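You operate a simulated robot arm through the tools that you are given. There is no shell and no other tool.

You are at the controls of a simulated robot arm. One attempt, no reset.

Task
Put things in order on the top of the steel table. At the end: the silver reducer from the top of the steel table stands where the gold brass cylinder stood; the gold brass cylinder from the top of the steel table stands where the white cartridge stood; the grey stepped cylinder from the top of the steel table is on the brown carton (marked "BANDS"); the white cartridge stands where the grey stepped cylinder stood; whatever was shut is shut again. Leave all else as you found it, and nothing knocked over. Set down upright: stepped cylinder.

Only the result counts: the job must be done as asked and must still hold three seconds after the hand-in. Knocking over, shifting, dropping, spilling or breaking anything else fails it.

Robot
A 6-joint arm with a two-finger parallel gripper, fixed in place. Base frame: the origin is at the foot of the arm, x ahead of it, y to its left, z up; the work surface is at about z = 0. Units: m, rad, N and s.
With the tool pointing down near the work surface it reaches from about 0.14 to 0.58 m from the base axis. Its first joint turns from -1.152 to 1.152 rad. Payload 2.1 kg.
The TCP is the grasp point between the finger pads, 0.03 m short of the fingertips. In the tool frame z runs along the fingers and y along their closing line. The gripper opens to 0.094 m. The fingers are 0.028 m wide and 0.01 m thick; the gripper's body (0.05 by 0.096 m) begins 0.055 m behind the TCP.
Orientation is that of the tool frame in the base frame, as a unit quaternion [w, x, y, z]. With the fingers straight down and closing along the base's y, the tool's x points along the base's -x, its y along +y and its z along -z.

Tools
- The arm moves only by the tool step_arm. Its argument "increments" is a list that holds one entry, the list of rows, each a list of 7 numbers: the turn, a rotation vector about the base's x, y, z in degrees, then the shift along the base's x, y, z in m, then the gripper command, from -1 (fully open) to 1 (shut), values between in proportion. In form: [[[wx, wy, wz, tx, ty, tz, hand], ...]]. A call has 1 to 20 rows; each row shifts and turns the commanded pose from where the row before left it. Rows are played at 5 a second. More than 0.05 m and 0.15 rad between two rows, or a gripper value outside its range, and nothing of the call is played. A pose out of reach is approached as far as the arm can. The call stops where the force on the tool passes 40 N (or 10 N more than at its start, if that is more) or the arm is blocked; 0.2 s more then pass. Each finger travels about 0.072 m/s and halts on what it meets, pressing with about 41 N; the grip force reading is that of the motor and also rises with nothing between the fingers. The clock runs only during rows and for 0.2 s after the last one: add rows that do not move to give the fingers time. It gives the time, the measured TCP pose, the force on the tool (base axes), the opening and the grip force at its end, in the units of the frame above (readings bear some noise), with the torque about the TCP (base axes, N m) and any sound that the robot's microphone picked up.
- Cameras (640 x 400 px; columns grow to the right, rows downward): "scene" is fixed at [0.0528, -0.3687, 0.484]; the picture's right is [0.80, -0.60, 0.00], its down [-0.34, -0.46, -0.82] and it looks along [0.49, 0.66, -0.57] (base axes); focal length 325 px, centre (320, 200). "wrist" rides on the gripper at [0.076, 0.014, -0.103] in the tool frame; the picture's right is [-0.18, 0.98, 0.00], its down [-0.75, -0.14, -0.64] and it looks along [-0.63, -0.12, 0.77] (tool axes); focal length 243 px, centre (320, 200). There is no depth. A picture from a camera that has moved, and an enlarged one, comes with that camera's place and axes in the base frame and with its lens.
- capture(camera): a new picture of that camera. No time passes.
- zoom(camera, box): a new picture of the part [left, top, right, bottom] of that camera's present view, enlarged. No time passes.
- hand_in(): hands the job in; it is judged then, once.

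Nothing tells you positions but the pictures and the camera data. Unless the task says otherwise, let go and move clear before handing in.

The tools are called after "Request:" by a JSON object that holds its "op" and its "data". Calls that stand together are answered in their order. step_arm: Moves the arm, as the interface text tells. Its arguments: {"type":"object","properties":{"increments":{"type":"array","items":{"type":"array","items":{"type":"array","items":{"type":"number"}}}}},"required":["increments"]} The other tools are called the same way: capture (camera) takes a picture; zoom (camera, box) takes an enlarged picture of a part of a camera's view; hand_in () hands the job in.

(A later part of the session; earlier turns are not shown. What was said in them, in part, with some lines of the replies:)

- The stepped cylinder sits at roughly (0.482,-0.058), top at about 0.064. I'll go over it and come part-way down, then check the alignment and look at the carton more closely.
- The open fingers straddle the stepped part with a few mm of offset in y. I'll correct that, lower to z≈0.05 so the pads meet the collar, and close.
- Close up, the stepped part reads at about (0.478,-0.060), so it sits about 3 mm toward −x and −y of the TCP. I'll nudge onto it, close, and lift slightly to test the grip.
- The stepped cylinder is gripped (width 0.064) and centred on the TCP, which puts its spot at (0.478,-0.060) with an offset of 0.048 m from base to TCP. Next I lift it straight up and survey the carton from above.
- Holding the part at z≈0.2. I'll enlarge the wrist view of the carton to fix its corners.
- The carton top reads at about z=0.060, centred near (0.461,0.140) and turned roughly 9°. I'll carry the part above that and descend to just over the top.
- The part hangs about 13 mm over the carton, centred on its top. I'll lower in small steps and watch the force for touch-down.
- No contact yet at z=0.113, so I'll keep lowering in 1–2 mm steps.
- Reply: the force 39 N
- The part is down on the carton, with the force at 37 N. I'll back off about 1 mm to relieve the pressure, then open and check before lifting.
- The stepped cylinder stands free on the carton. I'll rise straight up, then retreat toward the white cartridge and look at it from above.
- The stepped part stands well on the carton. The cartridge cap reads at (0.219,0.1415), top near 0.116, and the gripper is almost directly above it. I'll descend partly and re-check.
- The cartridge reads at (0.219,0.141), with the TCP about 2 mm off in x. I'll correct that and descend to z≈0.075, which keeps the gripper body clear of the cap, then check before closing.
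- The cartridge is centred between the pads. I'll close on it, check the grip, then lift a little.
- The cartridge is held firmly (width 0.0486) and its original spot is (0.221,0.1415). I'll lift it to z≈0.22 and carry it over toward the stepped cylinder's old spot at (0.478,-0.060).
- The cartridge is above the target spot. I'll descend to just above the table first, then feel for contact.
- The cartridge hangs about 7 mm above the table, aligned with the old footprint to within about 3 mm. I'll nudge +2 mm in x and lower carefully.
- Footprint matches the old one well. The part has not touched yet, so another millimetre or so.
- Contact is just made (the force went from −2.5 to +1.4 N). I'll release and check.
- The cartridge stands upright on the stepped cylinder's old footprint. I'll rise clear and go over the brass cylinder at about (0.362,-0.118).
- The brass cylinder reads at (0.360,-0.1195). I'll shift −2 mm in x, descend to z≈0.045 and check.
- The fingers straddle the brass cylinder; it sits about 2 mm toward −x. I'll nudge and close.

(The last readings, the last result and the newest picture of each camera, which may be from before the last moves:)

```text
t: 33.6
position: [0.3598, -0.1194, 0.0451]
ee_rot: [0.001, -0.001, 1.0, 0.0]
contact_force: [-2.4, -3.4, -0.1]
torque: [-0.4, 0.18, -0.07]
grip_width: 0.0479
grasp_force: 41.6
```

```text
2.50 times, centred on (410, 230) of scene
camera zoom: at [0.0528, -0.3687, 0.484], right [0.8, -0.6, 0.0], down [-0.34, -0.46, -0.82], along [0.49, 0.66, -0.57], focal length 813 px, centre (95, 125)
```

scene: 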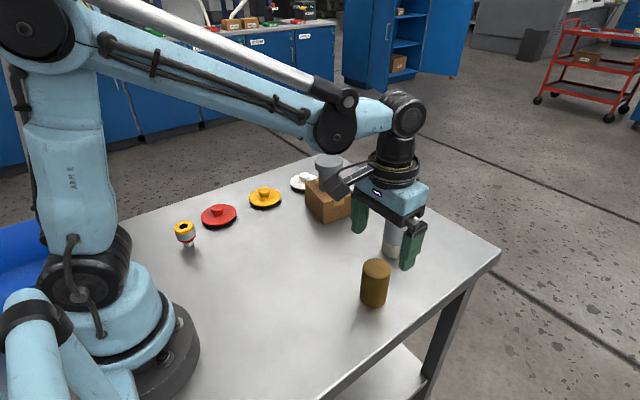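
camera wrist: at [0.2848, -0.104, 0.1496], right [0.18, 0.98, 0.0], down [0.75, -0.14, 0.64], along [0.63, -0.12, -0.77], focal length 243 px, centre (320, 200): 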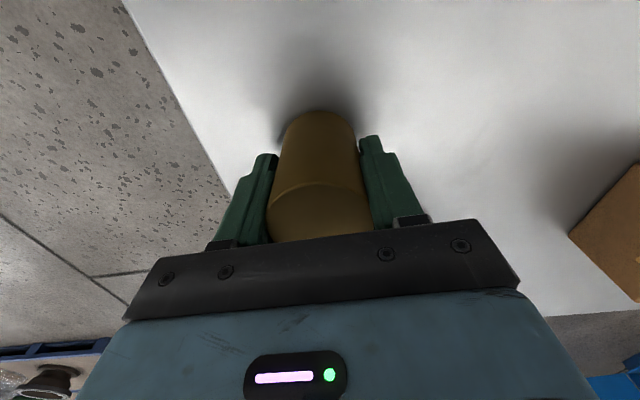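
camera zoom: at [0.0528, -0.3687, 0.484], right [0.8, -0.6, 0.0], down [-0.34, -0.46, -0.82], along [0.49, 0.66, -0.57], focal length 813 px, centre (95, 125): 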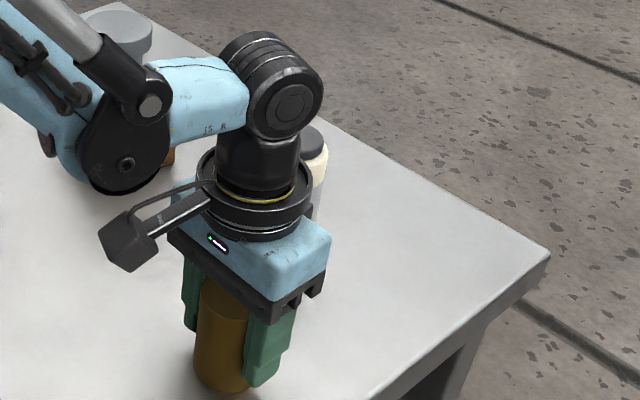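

Brass is gripped (width 0.048), and its original spot is about (0.360,-0.120). Now lift it and carry it over toward the cartridge's old spot (0.221,0.1415).

Request:
{"op": "step_arm", "data": {"increments": [[[0, 0, 0, 0, 0, 0.01, 1], [0, 0, 0, 0, 0, 0.03, 1], [0, 0, 0, 0, 0, 0.04, 1], [0, 0, 0, 0, 0, 0.04, 1], [0, 0, 0, 0, 0, 0.02, 1], [0, 0, 0, -0.0174, 0.0326, 0, 1], [0, 0, 0, -0.0174, 0.0326, 0, 1], [0, 0, 0, -0.0174, 0.0326, 0, 1], [0, 0, 0, -0.0174, 0.0326, 0, 1], [0, 0, 0, -0.0174, 0.0326, 0, 1], [0, 0, 0, -0.0174, 0.0326, 0, 1], [0, 0, 0, -0.0174, 0.0326, 0, 1], [0, 0, 0, -0.0174, 0.0326, 0, 1], [0, 0, 0, 0, 0, 0, 1], [0, 0, 0, 0, 0, 0, 1], [0, 0, 0, 0, 0, 0, 1]]]}}

Request:
{"op": "capture", "data": {"camera": "wrist"}}

Request:
{"op": "capture", "data": {"camera": "scene"}}

```text
t: 37.0
position: [0.2187, 0.1413, 0.1861]
ee_rot: [0.001, 0.0, 1.0, 0.001]
contact_force: [-0.1, -0.3, -11.7]
torque: [-0.01, 0.0, 0.0]
grip_width: 0.0475
grasp_force: 40.7
```

```text
taken
camera wrist: at [0.1428, 0.1571, 0.2889], right [0.18, 0.98, 0.0], down [0.75, -0.14, 0.64], along [0.63, -0.12, -0.77], focal length 243 px, centre (320, 200)
```

wrist: 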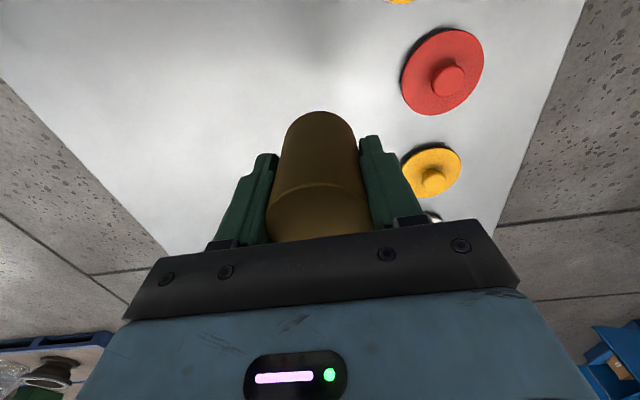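

```text
taken
```

scene: 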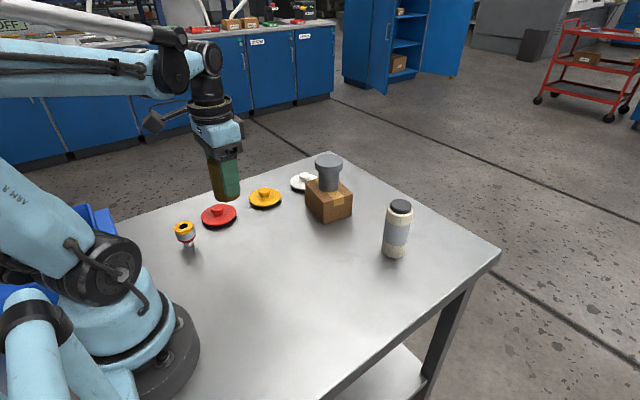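

Brass is over the cartridge's old spot (weight about 12 N). I'll descend to just above the table and compare the footprint.

Request:
{"op": "step_arm", "data": {"increments": [[[0, 0, 0, 0.001, 0, -0.04, 1], [0, 0, 0, 0, 0, -0.04, 1], [0, 0, 0, 0, 0, -0.035, 1], [0, 0, 0, 0, 0, -0.018, 1], [0, 0, 0, 0, 0, 0, 1], [0, 0, 0, 0, 0, 0, 1]]]}}

Request:
{"op": "zoom", "data": {"camera": "scene", "box": [150, 150, 310, 270]}}

Request:
{"op": "capture", "data": {"camera": "wrist"}}

```text
t: 38.4
position: [0.2226, 0.1435, 0.0531]
ee_rot: [0.001, 0.0, 1.0, 0.001]
contact_force: [-0.4, -0.2, -10.9]
torque: [0.02, -0.03, 0.0]
grip_width: 0.0478
grasp_force: 41.1
```

```text
3.33 times, centred on (230, 210) of scene
camera zoom: at [0.0528, -0.3687, 0.484], right [0.8, -0.6, 0.0], down [-0.34, -0.46, -0.82], along [0.49, 0.66, -0.57], focal length 1084 px, centre (620, 167)
```

zoom: 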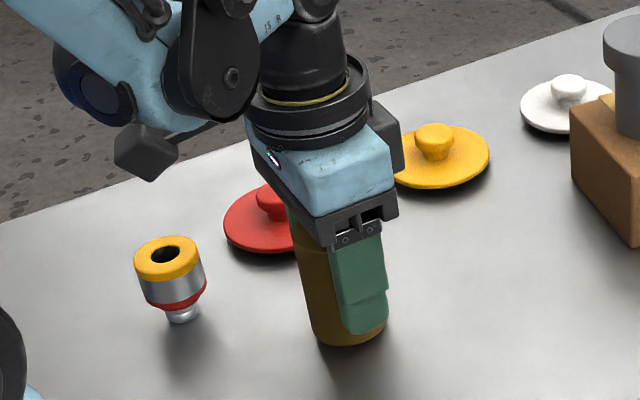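

```text
taken
camera wrist: at [0.1459, 0.1584, 0.1559], right [0.18, 0.98, 0.0], down [0.75, -0.14, 0.64], along [0.63, -0.12, -0.77], focal length 243 px, centre (320, 200)
```

wrist: 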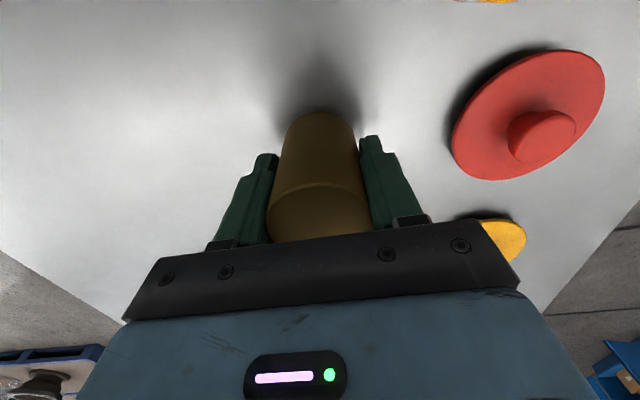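

The footprint projection matches the cartridge's original base within a millimetre or two. Lowering gently to contact.

Request:
{"op": "step_arm", "data": {"increments": [[[0, 0, 0, -0.001, -0.001, -0.003, 1], [0, 0, 0, 0, 0, -0.002, 1], [0, 0, 0, 0, 0, -0.001, 1], [0, 0, 0, 0, 0, 0, 1]]]}}

```text
t: 39.4
position: [0.2216, 0.142, 0.048]
ee_rot: [0.001, 0.0, 1.0, 0.001]
contact_force: [0.8, -0.5, -11.3]
torque: [-0.02, -0.01, -0.03]
grip_width: 0.0477
grasp_force: 41.1
```

Request:
{"op": "step_arm", "data": {"increments": [[[0, 0, 0, 0, 0, -0.001, 1], [0, 0, 0, 0, 0, 0, 1]]]}}

```text
t: 40.0
position: [0.2192, 0.1411, 0.0477]
ee_rot: [0.0, -0.001, 1.0, 0.001]
contact_force: [-2.5, 4.4, 36.8]
torque: [-0.79, 0.03, 0.05]
grip_width: 0.0478
grasp_force: 40.9
```

Contact is made, at 37 N. I'll back off a hair so it's resting lightly, then release.

Request:
{"op": "step_arm", "data": {"increments": [[[0, 0, 0, 0, 0, 0.0007, 1], [0, 0, 0, 0, 0, 0, 1]]]}}

Request:
{"op": "zoom", "data": {"camera": "scene", "box": [150, 150, 310, 270]}}

```text
t: 40.6
position: [0.2204, 0.1394, 0.0461]
ee_rot: [0.001, 0.001, 1.0, 0.0]
contact_force: [0.6, 0.8, -11.9]
torque: [0.0, 0.01, 0.02]
grip_width: 0.0477
grasp_force: 40.9
```

```text
3.33 times, centred on (230, 210) of scene
camera zoom: at [0.0528, -0.3687, 0.484], right [0.8, -0.6, 0.0], down [-0.34, -0.46, -0.82], along [0.49, 0.66, -0.57], focal length 1084 px, centre (620, 167)
```

zoom: 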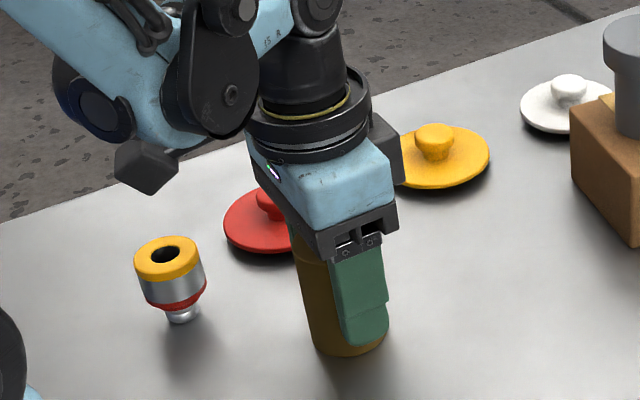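

It hovers a fraction of a millimetre above the table. I'll lower 0.4 mm and release.

Request:
{"op": "step_arm", "data": {"increments": [[[0, 0, 0, 0, 0, -0.0004, 1], [0, 0, 0, 0, 0, 0, 1], [0, 0, 0, 0, 0, 0, 0.3], [0, 0, 0, 0, 0, 0, 0], [0, 0, 0, 0, 0, 0, -0.3], [0, 0, 0, 0, 0, 0, -0.7], [0, 0, 0, 0, 0, 0, -1], [0, 0, 0, 0, 0, 0, -1]]]}}

Request:
{"op": "zoom", "data": {"camera": "scene", "box": [150, 150, 310, 270]}}

Request:
{"op": "capture", "data": {"camera": "wrist"}}

```text
t: 42.4
position: [0.2193, 0.1407, 0.0468]
ee_rot: [0.001, 0.0, 1.0, 0.001]
contact_force: [0.2, 0.1, 0.5]
torque: [0.0, 0.0, 0.0]
grip_width: 0.0942
grasp_force: 0.1
```

```text
3.33 times, centred on (230, 210) of scene
camera zoom: at [0.0528, -0.3687, 0.484], right [0.8, -0.6, 0.0], down [-0.34, -0.46, -0.82], along [0.49, 0.66, -0.57], focal length 1084 px, centre (620, 167)
```

zoom: 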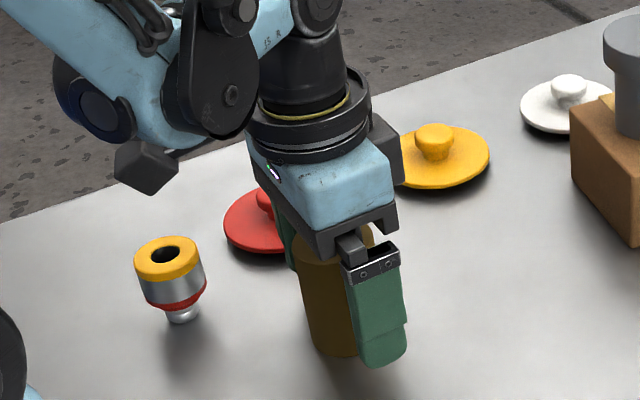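

```text
taken
camera wrist: at [0.1437, 0.1557, 0.1494], right [0.18, 0.98, 0.0], down [0.75, -0.14, 0.64], along [0.63, -0.12, -0.77], focal length 243 px, centre (320, 200)
```

wrist: 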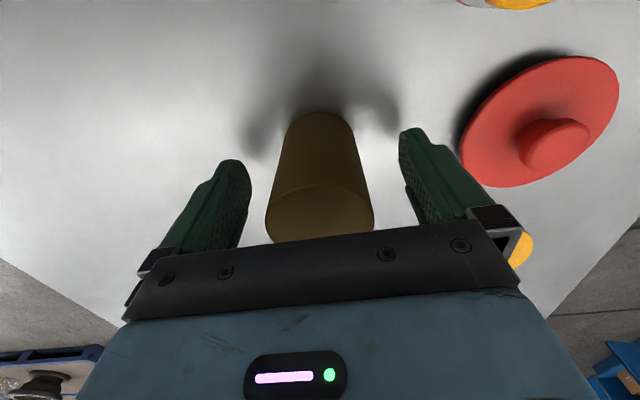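

Brass is placed and free. I'll rise and move toward the reducer at about (0.139,0.224) to look from above.

Request:
{"op": "step_arm", "data": {"increments": [[[0, 0, 0, 0, 0, 0.02, -1], [0, 0, 0, 0, 0, 0.04, -1], [0, 0, 0, 0, 0, 0.045, -1], [0, 0, 0, 0, 0, 0.04, -1], [0, 0, 0, -0.027, 0.027, 0, -1], [0, 0, 0, -0.027, 0.027, 0, -1], [0, 0, 0, -0.026, 0.028, 0, -1], [0, 0, 0, 0, 0, 0, -1], [0, 0, 0, 0, 0, 0, -1], [0, 0, 0, 0, 0, 0, -1]]]}}

Request:
{"op": "capture", "data": {"camera": "wrist"}}

Request:
{"op": "capture", "data": {"camera": "scene"}}

```text
t: 44.6
position: [0.1409, 0.2241, 0.1891]
ee_rot: [-0.001, 0.0, 1.0, 0.001]
contact_force: [-0.1, 0.3, 1.0]
torque: [0.0, 0.03, -0.02]
grip_width: 0.0937
grasp_force: 0.0
```

```text
taken
camera wrist: at [0.065, 0.2385, 0.2927], right [0.18, 0.98, 0.0], down [0.75, -0.14, 0.64], along [0.63, -0.12, -0.77], focal length 243 px, centre (320, 200)
```

wrist: 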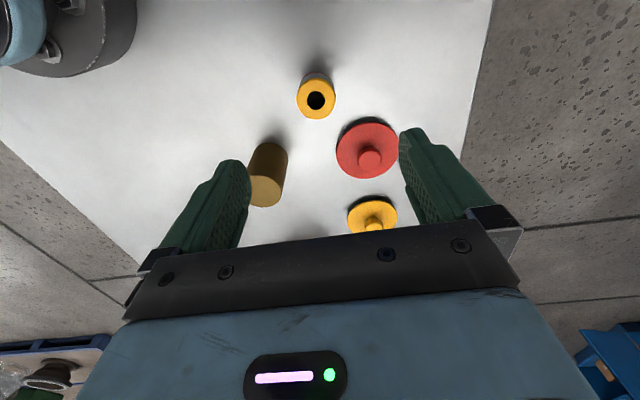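

```text
taken
```

scene: 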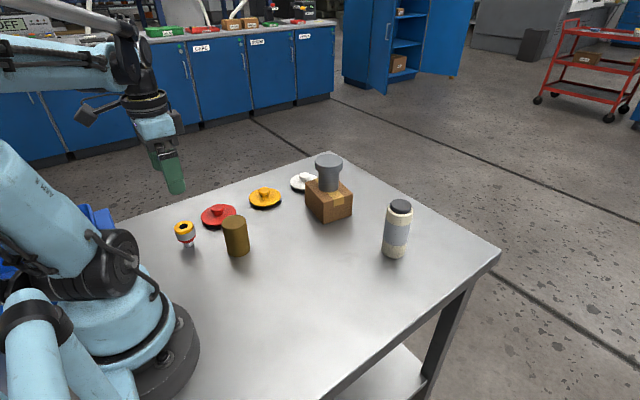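

Brass now stands exactly where the bottle was. The reducer reads at (0.139,0.220). Let me zoom on it, then descend part-way.

Request:
{"op": "zoom", "data": {"camera": "wrist", "box": [280, 50, 360, 130]}}

Request:
{"op": "zoom", "data": {"camera": "scene", "box": [160, 200, 220, 260]}}

Request:
{"op": "step_arm", "data": {"increments": [[[0, 0, 0, -0.001, -0.003, -0.03, -1], [0, 0, 0, 0, 0, -0.03, -1], [0, 0, 0, 0, 0, -0.02, -1], [0, 0, 0, 0, 0, 0, -1], [0, 0, 0, 0, 0, 0, -1]]]}}

Request:
{"op": "capture", "data": {"camera": "wrist"}}

```text
5.00 times, centred on (320, 90) of wrist
camera zoom: at [0.065, 0.2385, 0.2927], right [0.18, 0.98, 0.0], down [0.75, -0.14, 0.64], along [0.63, -0.12, -0.77], focal length 1213 px, centre (320, 750)
```

zoom: 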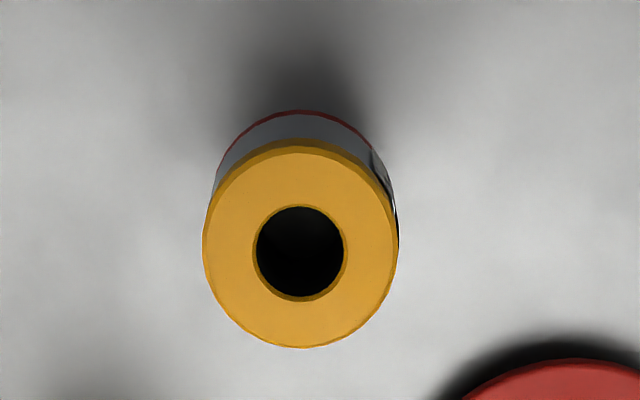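

```text
6.67 times, centred on (190, 230) of scene
camera zoom: at [0.0528, -0.3687, 0.484], right [0.8, -0.6, 0.0], down [-0.34, -0.46, -0.82], along [0.49, 0.66, -0.57], focal length 2168 px, centre (1187, 0)
```

zoom: 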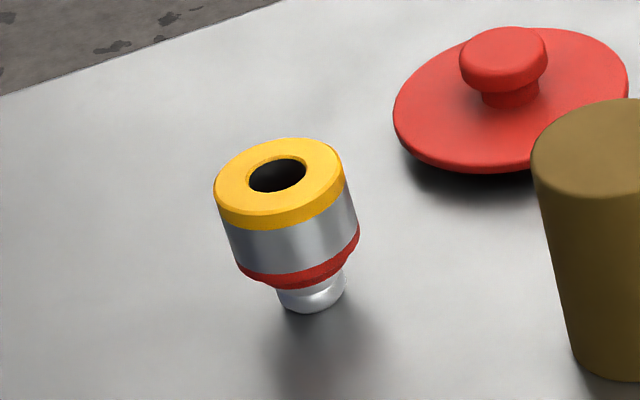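

```text
t: 45.8
position: [0.1422, 0.2196, 0.1112]
ee_rot: [0.0, 0.0, 1.0, 0.001]
contact_force: [0.4, -0.4, 0.1]
torque: [0.02, -0.02, -0.03]
grip_width: 0.0937
grasp_force: 0.0
```

```text
taken
camera wrist: at [0.0649, 0.235, 0.2147], right [0.18, 0.98, 0.0], down [0.75, -0.14, 0.64], along [0.63, -0.12, -0.77], focal length 243 px, centre (320, 200)
```

wrist: 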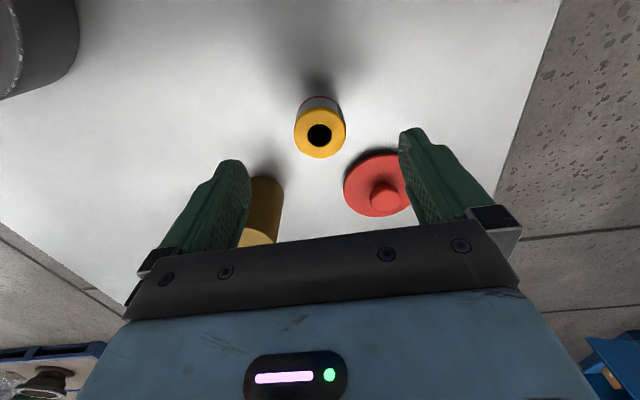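

The reducer is at (0.138,0.221), upright on its narrow tip. I'll centre on it and descend to z≈0.038, so the tips are about 8 mm above the table.

Request:
{"op": "step_arm", "data": {"increments": [[[0, 0, 0, -0.003, 0.001, -0.03, -1], [0, 0, 0, 0, 0, -0.025, -1], [0, 0, 0, 0, 0, -0.018, -1], [0, 0, 0, 0, 0, 0, -1], [0, 0, 0, 0, 0, 0, -1]]]}}

Request:
{"op": "capture", "data": {"camera": "wrist"}}

Request:
{"op": "zoom", "data": {"camera": "scene", "box": [130, 150, 270, 270]}}

```text
t: 47.0
position: [0.1376, 0.2214, 0.0384]
ee_rot: [0.001, 0.0, 1.0, 0.001]
contact_force: [0.0, -0.5, -0.1]
torque: [0.03, 0.02, 0.0]
grip_width: 0.094
grasp_force: 0.0
```

```text
taken
camera wrist: at [0.0609, 0.2373, 0.1412], right [0.18, 0.98, 0.0], down [0.75, -0.14, 0.64], along [0.63, -0.12, -0.77], focal length 243 px, centre (320, 200)
```

wrist: 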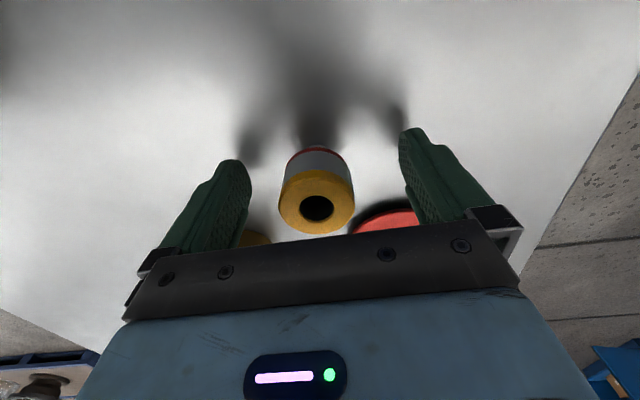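

```text
3.33 times, centred on (200, 210) of scene
camera zoom: at [0.0528, -0.3687, 0.484], right [0.8, -0.6, 0.0], down [-0.34, -0.46, -0.82], along [0.49, 0.66, -0.57], focal length 1084 px, centre (720, 167)
```

zoom: 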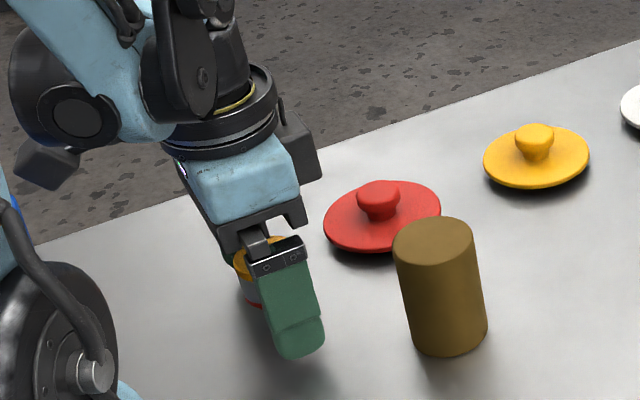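

The reducer is within 2 mm of the TCP. I'll nudge +2 mm in x and close gradually.

Request:
{"op": "step_arm", "data": {"increments": [[[0, 0, 0, 0.002, -0.0007, 0, -1], [0, 0, 0, 0, 0, 0, -0.6], [0, 0, 0, 0, 0, 0, -0.2], [0, 0, 0, 0, 0, 0, 0.0], [0, 0, 0, 0, 0, 0, 0.2], [0, 0, 0, 0, 0, 0, 0.5], [0, 0, 0, 0, 0, 0, 1], [0, 0, 0, 0, 0, 0, 1]]]}}

Request:
{"op": "capture", "data": {"camera": "wrist"}}

Request:
{"op": "zoom", "data": {"camera": "scene", "box": [130, 150, 270, 270]}}

```text
t: 48.8
position: [0.1394, 0.2215, 0.0388]
ee_rot: [0.001, 0.001, 1.0, 0.001]
contact_force: [0.7, -0.7, 0.2]
torque: [-0.01, -0.01, 0.01]
grip_width: 0.0372
grasp_force: 41.2
```

```text
taken
camera wrist: at [0.0629, 0.236, 0.1414], right [0.18, 0.98, 0.0], down [0.75, -0.14, 0.64], along [0.63, -0.12, -0.77], focal length 243 px, centre (320, 200)
```

wrist: 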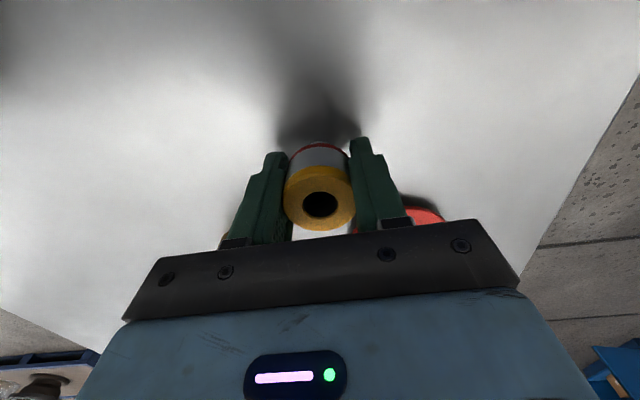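

```text
3.33 times, centred on (200, 210) of scene
camera zoom: at [0.0528, -0.3687, 0.484], right [0.8, -0.6, 0.0], down [-0.34, -0.46, -0.82], along [0.49, 0.66, -0.57], focal length 1084 px, centre (720, 167)
```

zoom: 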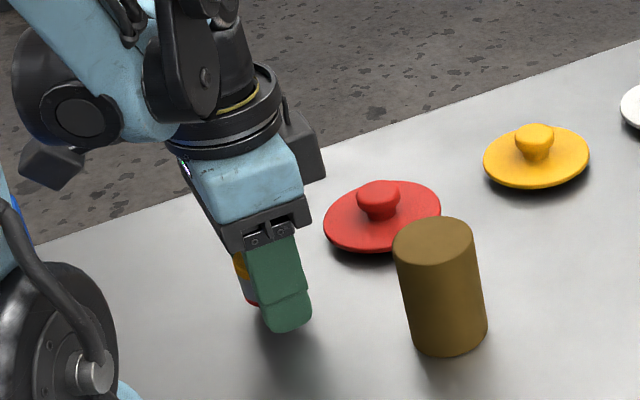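

Reducer is gripped (width 0.037). Lifting it and carrying it toward the brass cylinder's old spot (0.360,-0.120).

Request:
{"op": "step_arm", "data": {"increments": [[[0, 0, 0, 0, 0, 0.01, 1], [0, 0, 0, 0, 0, 0.03, 1], [0, 0, 0, 0, 0, 0.04, 1], [0, 0, 0, 0, 0, 0.045, 1], [0, 0, 0, 0, 0, 0.035, 1], [0, 0, 0, 0.0221, -0.0341, 0, 1], [0, 0, 0, 0.0221, -0.0341, 0, 1], [0, 0, 0, 0.0221, -0.0341, 0, 1], [0, 0, 0, 0.0221, -0.0341, 0, 1], [0, 0, 0, 0.0221, -0.0341, 0, 1], [0, 0, 0, 0.0221, -0.0341, 0, 1], [0, 0, 0, 0.0221, -0.0341, 0, 1], [0, 0, 0, 0.0221, -0.0341, 0, 1], [0, 0, 0, 0.0221, -0.0341, 0, 1], [0, 0, 0, 0.0221, -0.0341, 0, 1], [0, 0, 0, 0, 0, 0, 1], [0, 0, 0, 0, 0, 0, 1], [0, 0, 0, 0, 0, 0, 1]]]}}

Request:
{"op": "capture", "data": {"camera": "wrist"}}

Request:
{"op": "capture", "data": {"camera": "scene"}}

```text
t: 52.6
position: [0.3611, -0.1221, 0.199]
ee_rot: [0.0, 0.0, 1.0, 0.001]
contact_force: [0.3, 0.2, -1.1]
torque: [0.02, -0.01, 0.01]
grip_width: 0.0371
grasp_force: 40.5
```

```text
taken
camera wrist: at [0.2838, -0.1071, 0.3016], right [0.18, 0.98, 0.0], down [0.75, -0.14, 0.64], along [0.63, -0.12, -0.77], focal length 243 px, centre (320, 200)
```

wrist: 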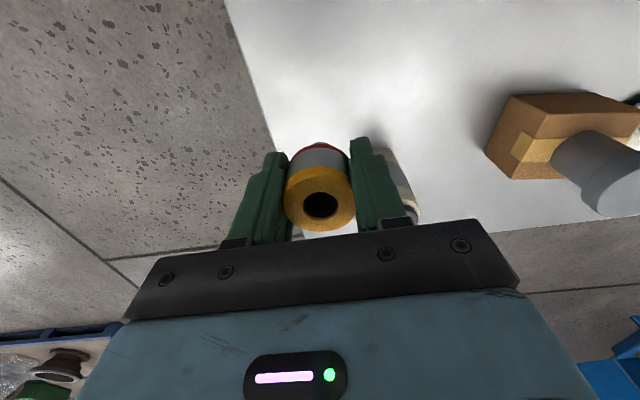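

```text
taken
```

scene: 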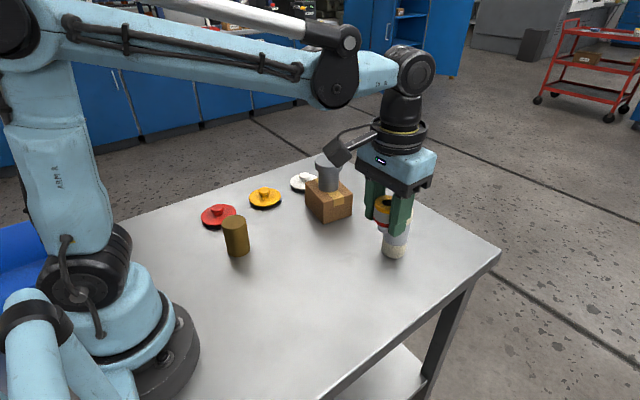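

The reducer is over the brass cylinder's old spot. Descending to just above the table.

Request:
{"op": "step_arm", "data": {"increments": [[[0, 0, 0, -0.001, 0.001, -0.04, 1], [0, 0, 0, 0, 0, -0.04, 1], [0, 0, 0, 0, 0, -0.04, 1], [0, 0, 0, 0, 0, -0.033, 1], [0, 0, 0, 0, 0, 0, 1], [0, 0, 0, 0, 0, 0, 1]]]}}

Request:
{"op": "zoom", "data": {"camera": "scene", "box": [330, 150, 490, 310]}}

Request:
{"op": "capture", "data": {"camera": "wrist"}}

```text
t: 54.0
position: [0.3582, -0.1184, 0.0458]
ee_rot: [0.0, 0.0, 1.0, 0.001]
contact_force: [0.5, 0.6, -0.4]
torque: [0.0, 0.03, 0.01]
grip_width: 0.0371
grasp_force: 40.4
```

```text
2.50 times, centred on (410, 230) of scene
camera zoom: at [0.0528, -0.3687, 0.484], right [0.8, -0.6, 0.0], down [-0.34, -0.46, -0.82], along [0.49, 0.66, -0.57], focal length 813 px, centre (95, 125)
```

zoom: 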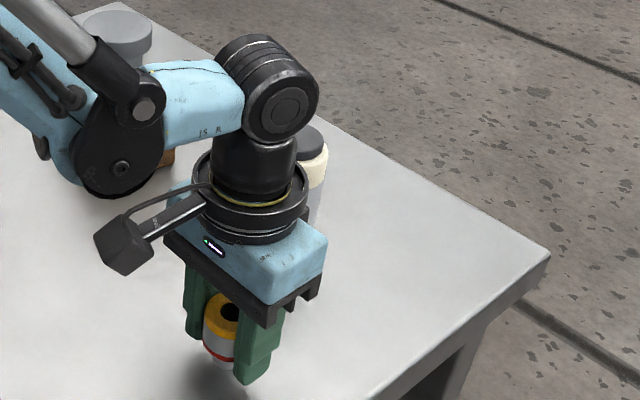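

```text
taken
camera wrist: at [0.2813, -0.104, 0.1489], right [0.18, 0.98, 0.0], down [0.75, -0.14, 0.64], along [0.63, -0.12, -0.77], focal length 243 px, centre (320, 200)
```

wrist: 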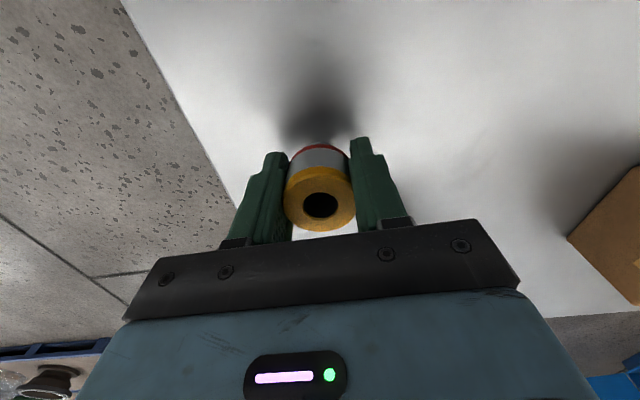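

It's about 7 mm above the table. Lowering in small steps with a 1 mm x correction.

Request:
{"op": "step_arm", "data": {"increments": [[[0, 0, 0, 0.001, 0, -0.003, 1], [0, 0, 0, 0, 0, -0.002, 1], [0, 0, 0, 0, 0, -0.001, 1], [0, 0, 0, 0, 0, 0, 1]]]}}

Request:
{"op": "zoom", "data": {"camera": "scene", "box": [330, 210, 430, 310]}}

```text
t: 55.0
position: [0.3591, -0.1201, 0.0385]
ee_rot: [0.001, 0.0, 1.0, 0.001]
contact_force: [0.4, 0.5, -1.1]
torque: [0.03, -0.02, 0.01]
grip_width: 0.0373
grasp_force: 40.8
```

```text
4.00 times, centred on (380, 260) of scene
camera zoom: at [0.0528, -0.3687, 0.484], right [0.8, -0.6, 0.0], down [-0.34, -0.46, -0.82], along [0.49, 0.66, -0.57], focal length 1301 px, centre (80, -40)
```

zoom: 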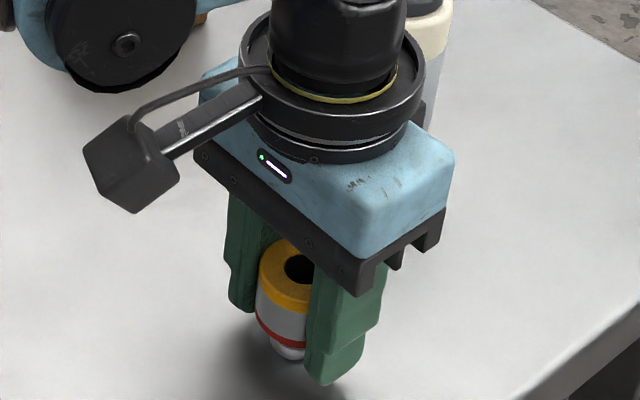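

Still no contact. Lowering by another 1 mm.

Request:
{"op": "step_arm", "data": {"increments": [[[0, 0, 0, 0, 0, -0.0008, 1], [0, 0, 0, 0, 0, 0, 1]]]}}

```text
t: 55.6
position: [0.3604, -0.12, 0.0374]
ee_rot: [0.001, 0.0, 1.0, 0.001]
contact_force: [0.4, 0.1, -0.5]
torque: [0.0, -0.03, -0.01]
grip_width: 0.0373
grasp_force: 41.4
```

Request:
{"op": "step_arm", "data": {"increments": [[[0, 0, 0, 0, 0, -0.0006, 1], [0, 0, 0, 0, 0, 0, 1]]]}}

```text
t: 56.2
position: [0.3593, -0.1205, 0.0384]
ee_rot: [0.001, 0.0, 1.0, 0.001]
contact_force: [0.0, 0.3, -0.6]
torque: [0.02, -0.01, 0.01]
grip_width: 0.0371
grasp_force: 40.9
```

Request:
{"op": "step_arm", "data": {"increments": [[[0, 0, 0, 0, 0, -0.0006, 1], [0, 0, 0, 0, 0, 0, 1]]]}}

Request:
{"op": "zoom", "data": {"camera": "scene", "box": [350, 250, 410, 310]}}

```text
t: 56.8
position: [0.3589, -0.1195, 0.0377]
ee_rot: [0.0, 0.0, 1.0, 0.001]
contact_force: [-5.3, 3.9, 31.3]
torque: [0.05, 0.15, -0.03]
grip_width: 0.0372
grasp_force: 40.2
```

```text
6.67 times, centred on (380, 280) of scene
camera zoom: at [0.0527, -0.3687, 0.484], right [0.8, -0.6, 0.0], down [-0.34, -0.46, -0.82], along [0.49, 0.66, -0.57], focal length 2168 px, centre (-80, -333)
```

zoom: 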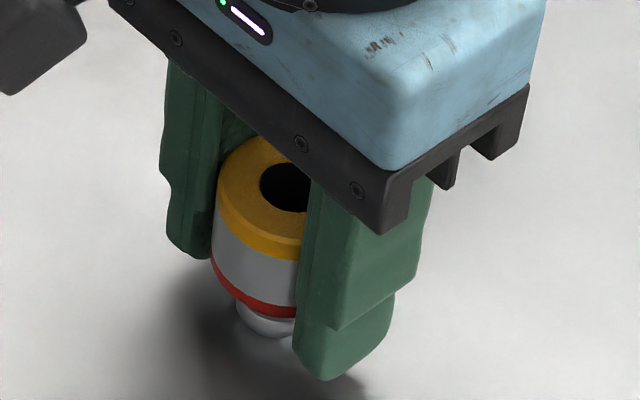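

Contact. Backing off 0.5 mm and then opening gently.

Request:
{"op": "step_arm", "data": {"increments": [[[0, 0, 0, 0, 0, 0.0005, 1], [0, 0, 0, 0, 0, 0, 1]]]}}

```text
t: 57.4
position: [0.3591, -0.1206, 0.0374]
ee_rot: [0.001, -0.001, 1.0, 0.0]
contact_force: [-2.0, 0.6, 5.6]
torque: [0.02, 0.07, 0.0]
grip_width: 0.0373
grasp_force: 41.4
```

Request:
{"op": "step_arm", "data": {"increments": [[[0, 0, 0, 0, 0, 0, 0.3], [0, 0, 0, 0, 0, 0, 0.15], [0, 0, 0, 0, 0, 0, -0.1], [0, 0, 0, 0, 0, 0, -0.4], [0, 0, 0, 0, 0, 0, -0.6], [0, 0, 0, 0, 0, 0, -0.6]]]}}

Request:
{"op": "capture", "data": {"camera": "wrist"}}

Request:
{"op": "zoom", "data": {"camera": "scene", "box": [330, 150, 490, 310]}}

```text
t: 58.8
position: [0.3591, -0.1217, 0.0388]
ee_rot: [0.001, 0.0, 1.0, 0.001]
contact_force: [-0.2, 0.3, -0.3]
torque: [-0.01, 0.0, 0.01]
grip_width: 0.0753
grasp_force: 0.0
```

```text
taken
camera wrist: at [0.2832, -0.1054, 0.1415], right [0.18, 0.98, 0.0], down [0.75, -0.14, 0.64], along [0.63, -0.12, -0.77], focal length 243 px, centre (320, 200)
```

wrist: 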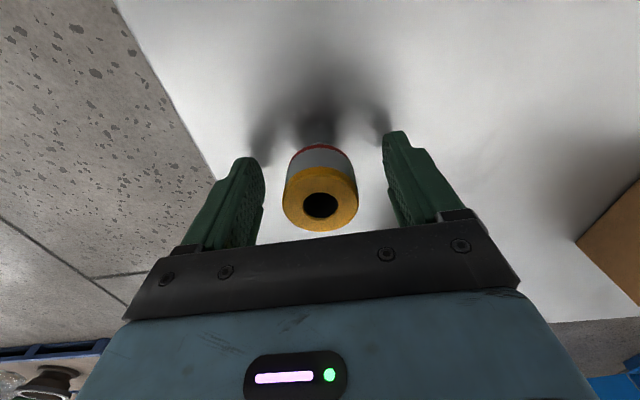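

```text
2.50 times, centred on (410, 230) of scene
camera zoom: at [0.0528, -0.3687, 0.484], right [0.8, -0.6, 0.0], down [-0.34, -0.46, -0.82], along [0.49, 0.66, -0.57], focal length 813 px, centre (95, 125)
```

zoom: 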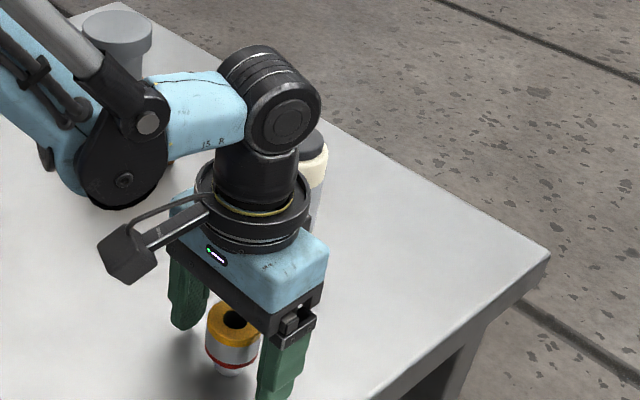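

The reducer stands on its own between the open fingers. I'll rise straight up, retreat and take a final look at everything.

Request:
{"op": "step_arm", "data": {"increments": [[[0, 0, 0, 0, 0, 0.015, -0.6], [0, 0, 0, 0, 0, 0.03, -0.6], [0, 0, 0, 0, 0, 0.045, -0.6], [0, 0, 0, 0, 0, 0.045, -1], [0, 0, 0, 0, 0, 0.045, -1], [0, 0, 0, -0.02, 0.03, 0.04, -1], [0, 0, 0, -0.02, 0.03, 0.03, -1], [0, 0, 0, 0, 0.03, 0, -1], [0, 0, 0, 0, 0, 0, -1], [0, 0, 0, 0, 0, 0, -1]]]}}

Request:
{"op": "capture", "data": {"camera": "wrist"}}

Request:
{"op": "capture", "data": {"camera": "scene"}}

Request:
{"op": "zoom", "data": {"camera": "scene", "box": [290, 150, 450, 320]}}

Request:
{"op": "zoom", "data": {"camera": "scene", "box": [150, 150, 310, 270]}}

```text
refused: row 6 steps farther than a row can; nothing moved
```

```text
taken
camera wrist: at [0.2832, -0.1054, 0.1415], right [0.18, 0.98, 0.0], down [0.75, -0.14, 0.64], along [0.63, -0.12, -0.77], focal length 243 px, centre (320, 200)
```

wrist: 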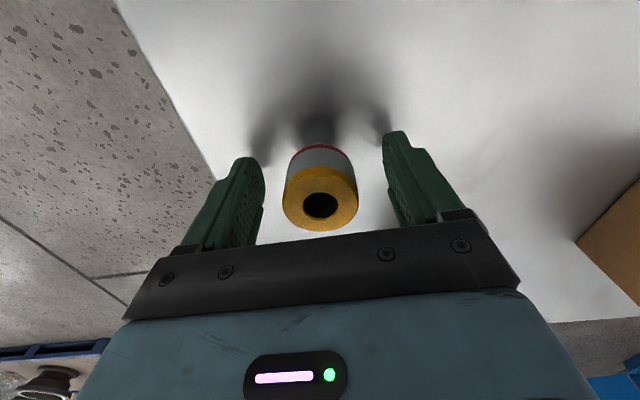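

```text
taken
```

scene: 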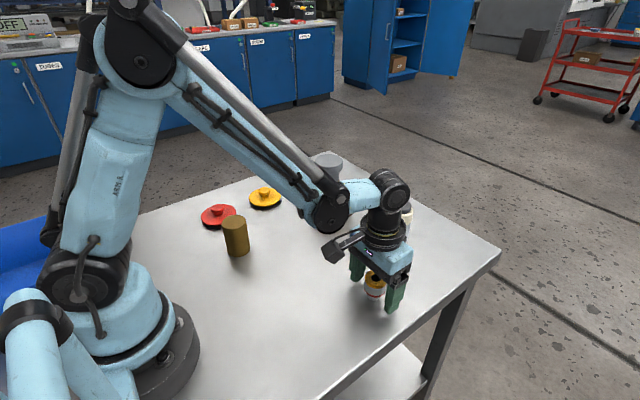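

```text
2.35 times, centred on (370, 235) of scene
camera zoom: at [0.0528, -0.3687, 0.484], right [0.8, -0.6, 0.0], down [-0.34, -0.46, -0.82], along [0.49, 0.66, -0.57], focal length 765 px, centre (202, 118)
```

zoom: 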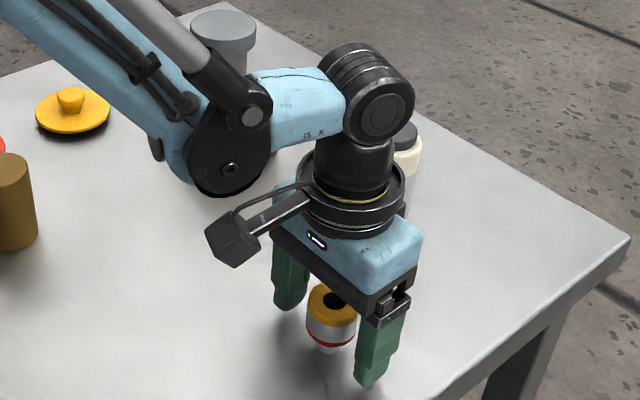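

```text
3.33 times, centred on (230, 210) of scene
camera zoom: at [0.0528, -0.3687, 0.484], right [0.8, -0.6, 0.0], down [-0.34, -0.46, -0.82], along [0.49, 0.66, -0.57], focal length 1084 px, centre (620, 167)
```

zoom: 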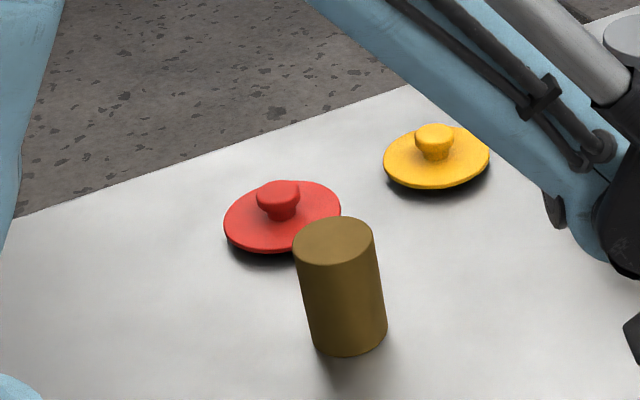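

The call was refused because one row stepped too far, so nothing moved. I'll repeat the retreat with smaller rows, straight up first.

Request:
{"op": "step_arm", "data": {"increments": [[[0, 0, 0, 0, 0, 0.015, -0.6], [0, 0, 0, 0, 0, 0.03, -0.6], [0, 0, 0, 0, 0, 0.04, -0.6], [0, 0, 0, 0, 0, 0.04, -1], [0, 0, 0, 0, 0, 0.04, -1], [0, 0, 0, -0.02, 0.02, 0.03, -1], [0, 0, 0, -0.02, 0.03, 0.02, -1], [0, 0, 0, 0, 0.03, 0.02, -1], [0, 0, 0, 0, 0, 0, -1], [0, 0, 0, 0, 0, 0, -1]]]}}

Request:
{"op": "capture", "data": {"camera": "wrist"}}

Request:
{"op": "capture", "data": {"camera": "scene"}}

Request:
{"op": "zoom", "data": {"camera": "scene", "box": [290, 150, 450, 320]}}

Request:
{"op": "zoom", "data": {"camera": "scene", "box": [150, 150, 310, 270]}}

```text
t: 61.0
position: [0.3206, -0.0426, 0.273]
ee_rot: [0.001, -0.001, 1.0, 0.001]
contact_force: [0.0, 0.2, 0.0]
torque: [0.03, 0.04, -0.01]
grip_width: 0.0941
grasp_force: 0.0
```

```text
taken
camera wrist: at [0.2436, -0.027, 0.3758], right [0.18, 0.98, 0.0], down [0.75, -0.14, 0.64], along [0.63, -0.12, -0.77], focal length 243 px, centre (320, 200)
```

wrist: 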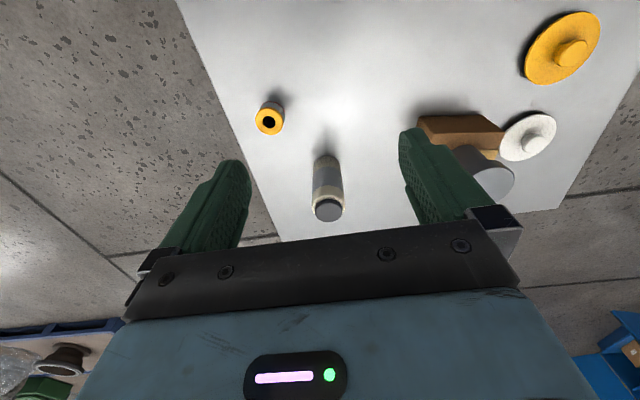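

```text
taken
```

scene: 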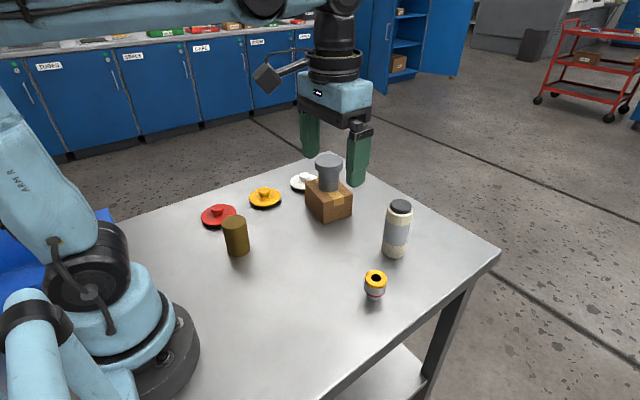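

```text
2.35 times, centred on (370, 235) of scene
camera zoom: at [0.0528, -0.3687, 0.484], right [0.8, -0.6, 0.0], down [-0.34, -0.46, -0.82], along [0.49, 0.66, -0.57], focal length 765 px, centre (202, 118)
```

zoom: 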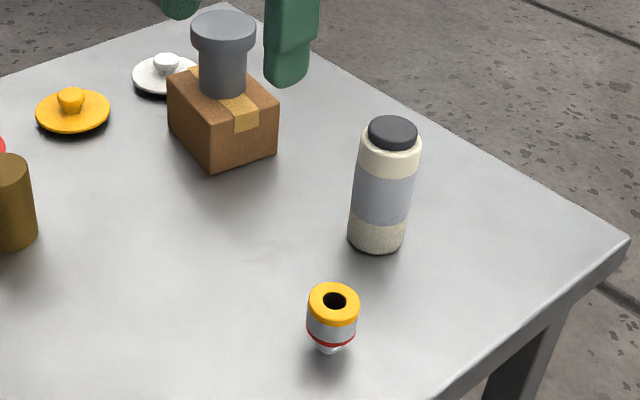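

```text
3.33 times, centred on (230, 210) of scene
camera zoom: at [0.0528, -0.3687, 0.484], right [0.8, -0.6, 0.0], down [-0.34, -0.46, -0.82], along [0.49, 0.66, -0.57], focal length 1084 px, centre (620, 167)
```

zoom: 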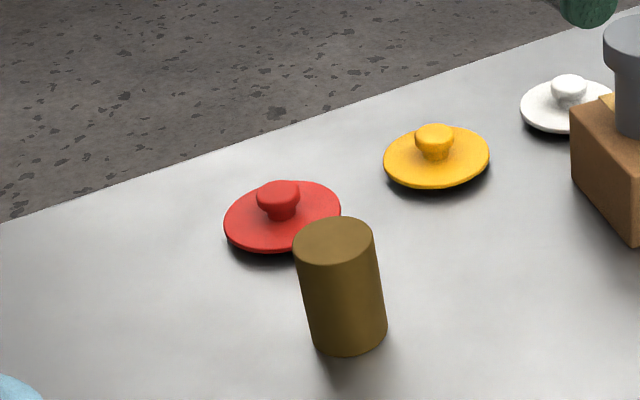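

Everything sits where intended. I'll compare the carton with its earlier position and read the labels around the scene before handing in.

Request:
{"op": "zoom", "data": {"camera": "scene", "box": [290, 160, 370, 230]}}

Request:
{"op": "zoom", "data": {"camera": "scene", "box": [140, 0, 320, 60]}}

Request:
{"op": "zoom", "data": {"camera": "scene", "box": [360, 0, 640, 130]}}

Request:
{"op": "zoom", "data": {"camera": "wrist", "box": [400, 90, 600, 220]}}

Request:
{"op": "zoom", "data": {"camera": "wrist", "box": [540, 280, 640, 400]}}

```text
5.71 times, centred on (330, 195) of scene
camera zoom: at [0.0528, -0.3687, 0.484], right [0.8, -0.6, 0.0], down [-0.34, -0.46, -0.82], along [0.49, 0.66, -0.57], focal length 1858 px, centre (263, 229)
```

zoom: 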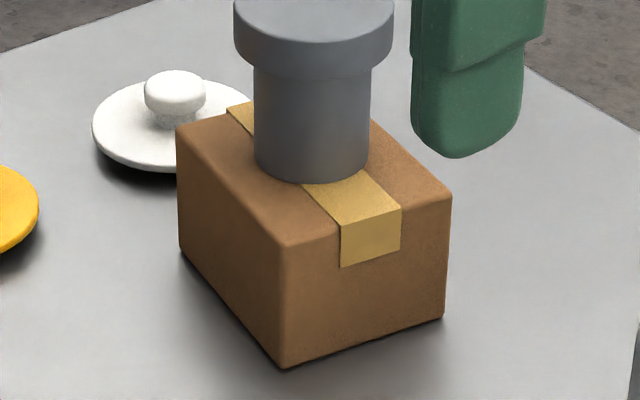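

```text
3.56 times, centred on (230, 30) of scene
camera zoom: at [0.0528, -0.3687, 0.484], right [0.8, -0.6, 0.0], down [-0.34, -0.46, -0.82], along [0.49, 0.66, -0.57], focal length 1156 px, centre (640, 804)
```

zoom: 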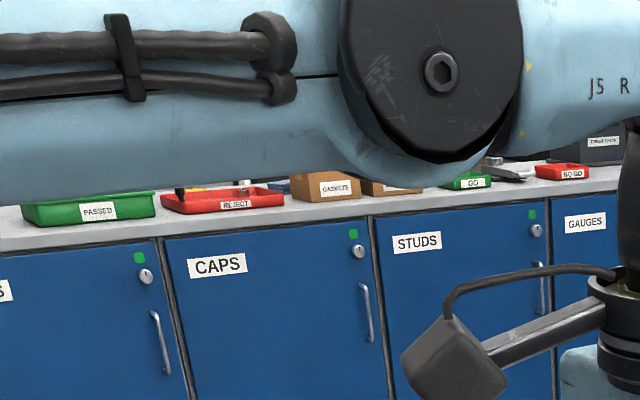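

```text
2.29 times, centred on (500, 65) of scene
camera zoom: at [0.0528, -0.3687, 0.484], right [0.8, -0.6, 0.0], down [-0.34, -0.46, -0.82], along [0.49, 0.66, -0.57], focal length 743 px, centre (-91, 509)
```

zoom: 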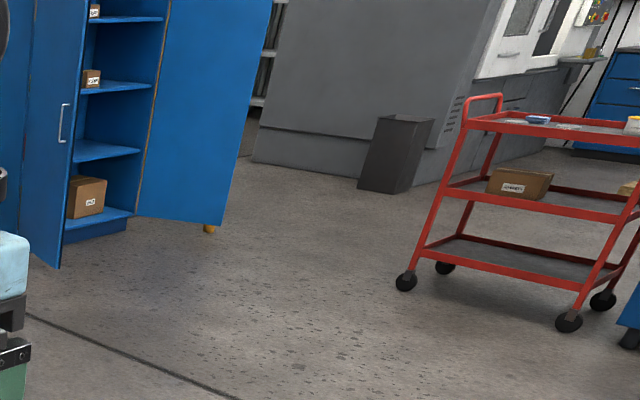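

```text
3.08 times, centred on (500, 155) of wrist
camera zoom: at [0.2436, -0.027, 0.3758], right [0.18, 0.98, 0.0], down [0.75, -0.14, 0.64], along [0.63, -0.12, -0.77], focal length 746 px, centre (-234, 338)
```

zoom: 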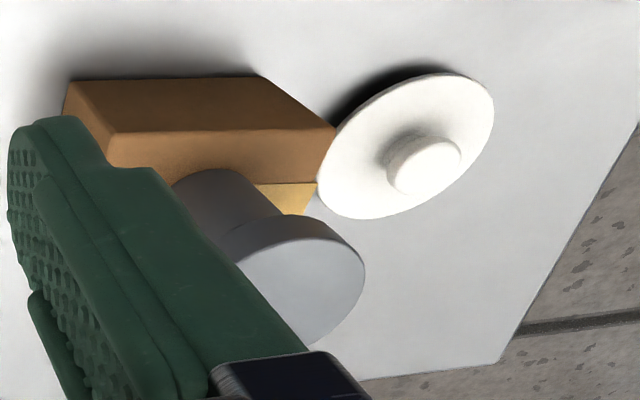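

```text
3.33 times, centred on (590, 340) of wrist
camera zoom: at [0.2436, -0.027, 0.3758], right [0.18, 0.98, 0.0], down [0.75, -0.14, 0.64], along [0.63, -0.12, -0.77], focal length 809 px, centre (-580, -267)
```

zoom: 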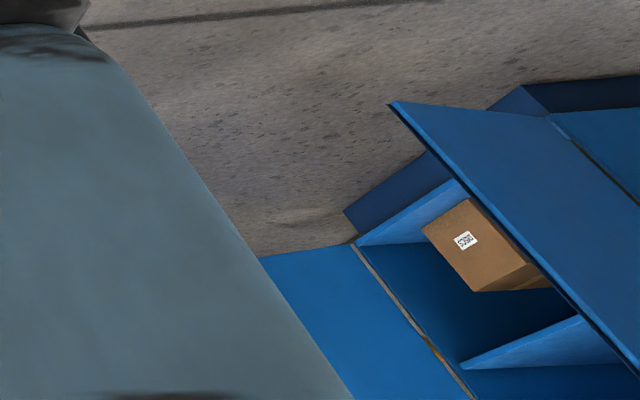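

All parts stand on the intended footprints, and the carton's corners match the first picture, so it hasn't moved. No label shows on its two near faces, so I'll look at its far side from a safe height to confirm the marking.

Request:
{"op": "step_arm", "data": {"increments": [[[0, 0, 0, 0.01, 0.039, 0, -1], [0, 0, 0, 0.01, 0.039, 0, -1], [0, 0, 0, 0.01, 0.039, 0, -1], [0, 0, 0, 0.01, 0.039, 0, -1], [0, 0, 0, 0.01, 0.039, 0, -1], [0, 0, 0, 0.01, 0.039, 0, -1], [0, 0, 0, 0.01, 0.039, 0, -1], [0, 0, 0, 0.01, 0.039, 0, -1], [0, 0, 0, 0, 0, 0, -1], [0, 0, 0, 0, 0, 0, -1]]]}}

Request:
{"op": "capture", "data": {"camera": "wrist"}}

Request:
{"op": "capture", "data": {"camera": "scene"}}

```text
t: 63.2
position: [0.3982, 0.2716, 0.273]
ee_rot: [0.001, 0.001, 1.0, 0.001]
contact_force: [0.5, 0.0, 1.3]
torque: [-0.01, -0.01, 0.03]
grip_width: 0.0939
grasp_force: 0.0
```

```text
taken
camera wrist: at [0.3215, 0.2867, 0.3767], right [0.18, 0.98, 0.0], down [0.75, -0.14, 0.64], along [0.63, -0.12, -0.77], focal length 243 px, centre (320, 200)
```

wrist: 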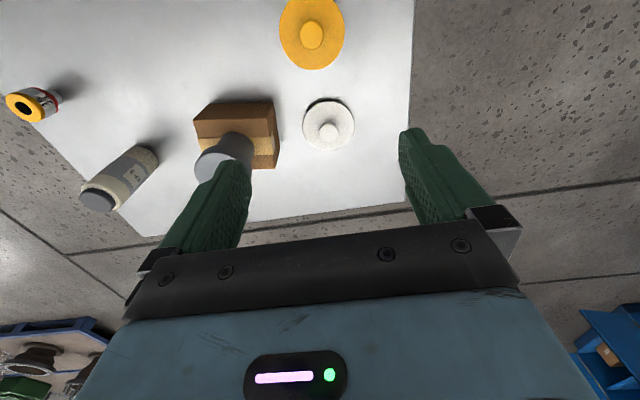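

```text
taken
```

scene: 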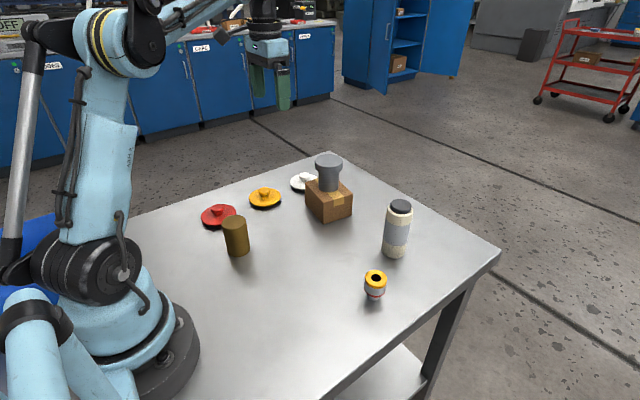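

From this angle I can see the far sides of the parts. Zooming on the carton, cartridge and reducer.

Request:
{"op": "zoom", "data": {"camera": "wrist", "box": [180, 80, 300, 200]}}

Request:
{"op": "zoom", "data": {"camera": "wrist", "box": [0, 70, 180, 220]}}

Request:
{"op": "zoom", "data": {"camera": "scene", "box": [350, 185, 430, 310]}}

```text
3.33 times, centred on (240, 140) of wrist
camera zoom: at [0.3215, 0.2867, 0.3767], right [0.18, 0.98, 0.0], down [0.75, -0.14, 0.64], along [0.63, -0.12, -0.77], focal length 809 px, centre (587, 400)
```

zoom: 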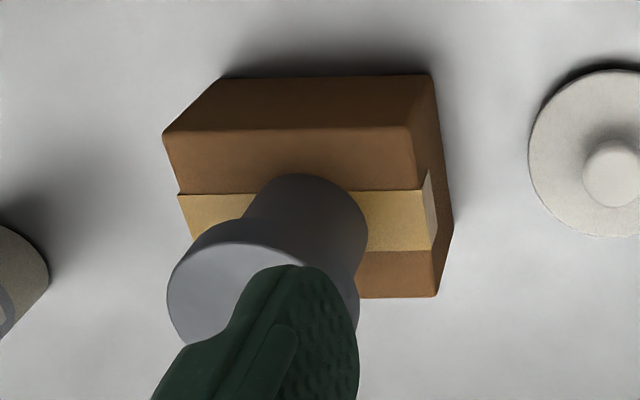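

```text
2.67 times, centred on (90, 145) of wrist
camera zoom: at [0.3215, 0.2867, 0.3767], right [0.18, 0.98, 0.0], down [0.75, -0.14, 0.64], along [0.63, -0.12, -0.77], focal length 647 px, centre (933, 347)
```

zoom: 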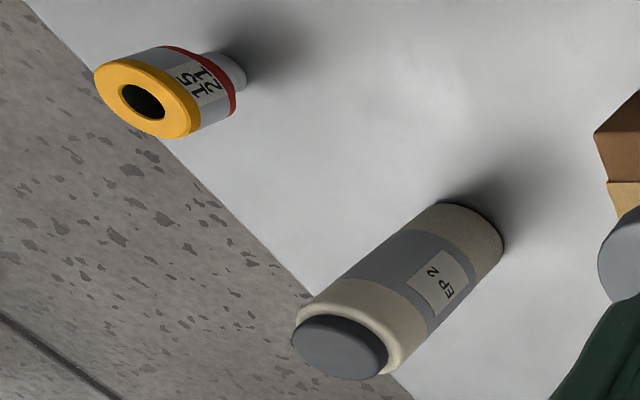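

```text
3.20 times, centred on (390, 248) of scene
camera zoom: at [0.0528, -0.3687, 0.484], right [0.8, -0.6, 0.0], down [-0.34, -0.46, -0.82], along [0.49, 0.66, -0.57], focal length 1041 px, centre (96, 48)
```

zoom: 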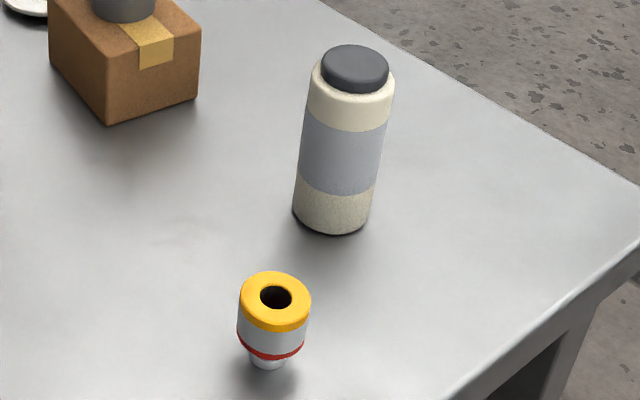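

The markings confirm the identities: the reducer carries "21/15" and the cartridge "EP 2". I could not read "BANDS", because the carton's only unseen side faces away from both cameras, but it is the only carton on the table. Everything is upright on its target, nothing else has moved and the hand is clear, so I'm handing in.

Request:
{"op": "hand_in", "data": {}}

```text
The job is handed in.
```

The table is arranged as asked and I've handed the job in. The last pictures showed every part standing upright, with the gripper open and well clear.

- **Silver reducer:** it stands where the brass cylinder stood. It is marked "21/15" on the side, which fits a reducer.
- **Gold brass cylinder:** it stands where the white cartridge stood.
- **Grey stepped cylinder:** it stands upright near the middle of the brown carton, wide end up as I found it.
- **White cartridge:** it stands where the stepped cylinder stood. It is marked "EP 2" on the side.

By the pictures, the three parts on the table are within about 2–3 mm of the original spots. The carton and the red, yellow and white discs look unmoved. I opened nothing, so nothing needed shutting.

I could not read "BANDS" on the carton, because one of its faces was turned away from both cameras the whole time. It was the only carton I could see on the table, so I took it as the right one.
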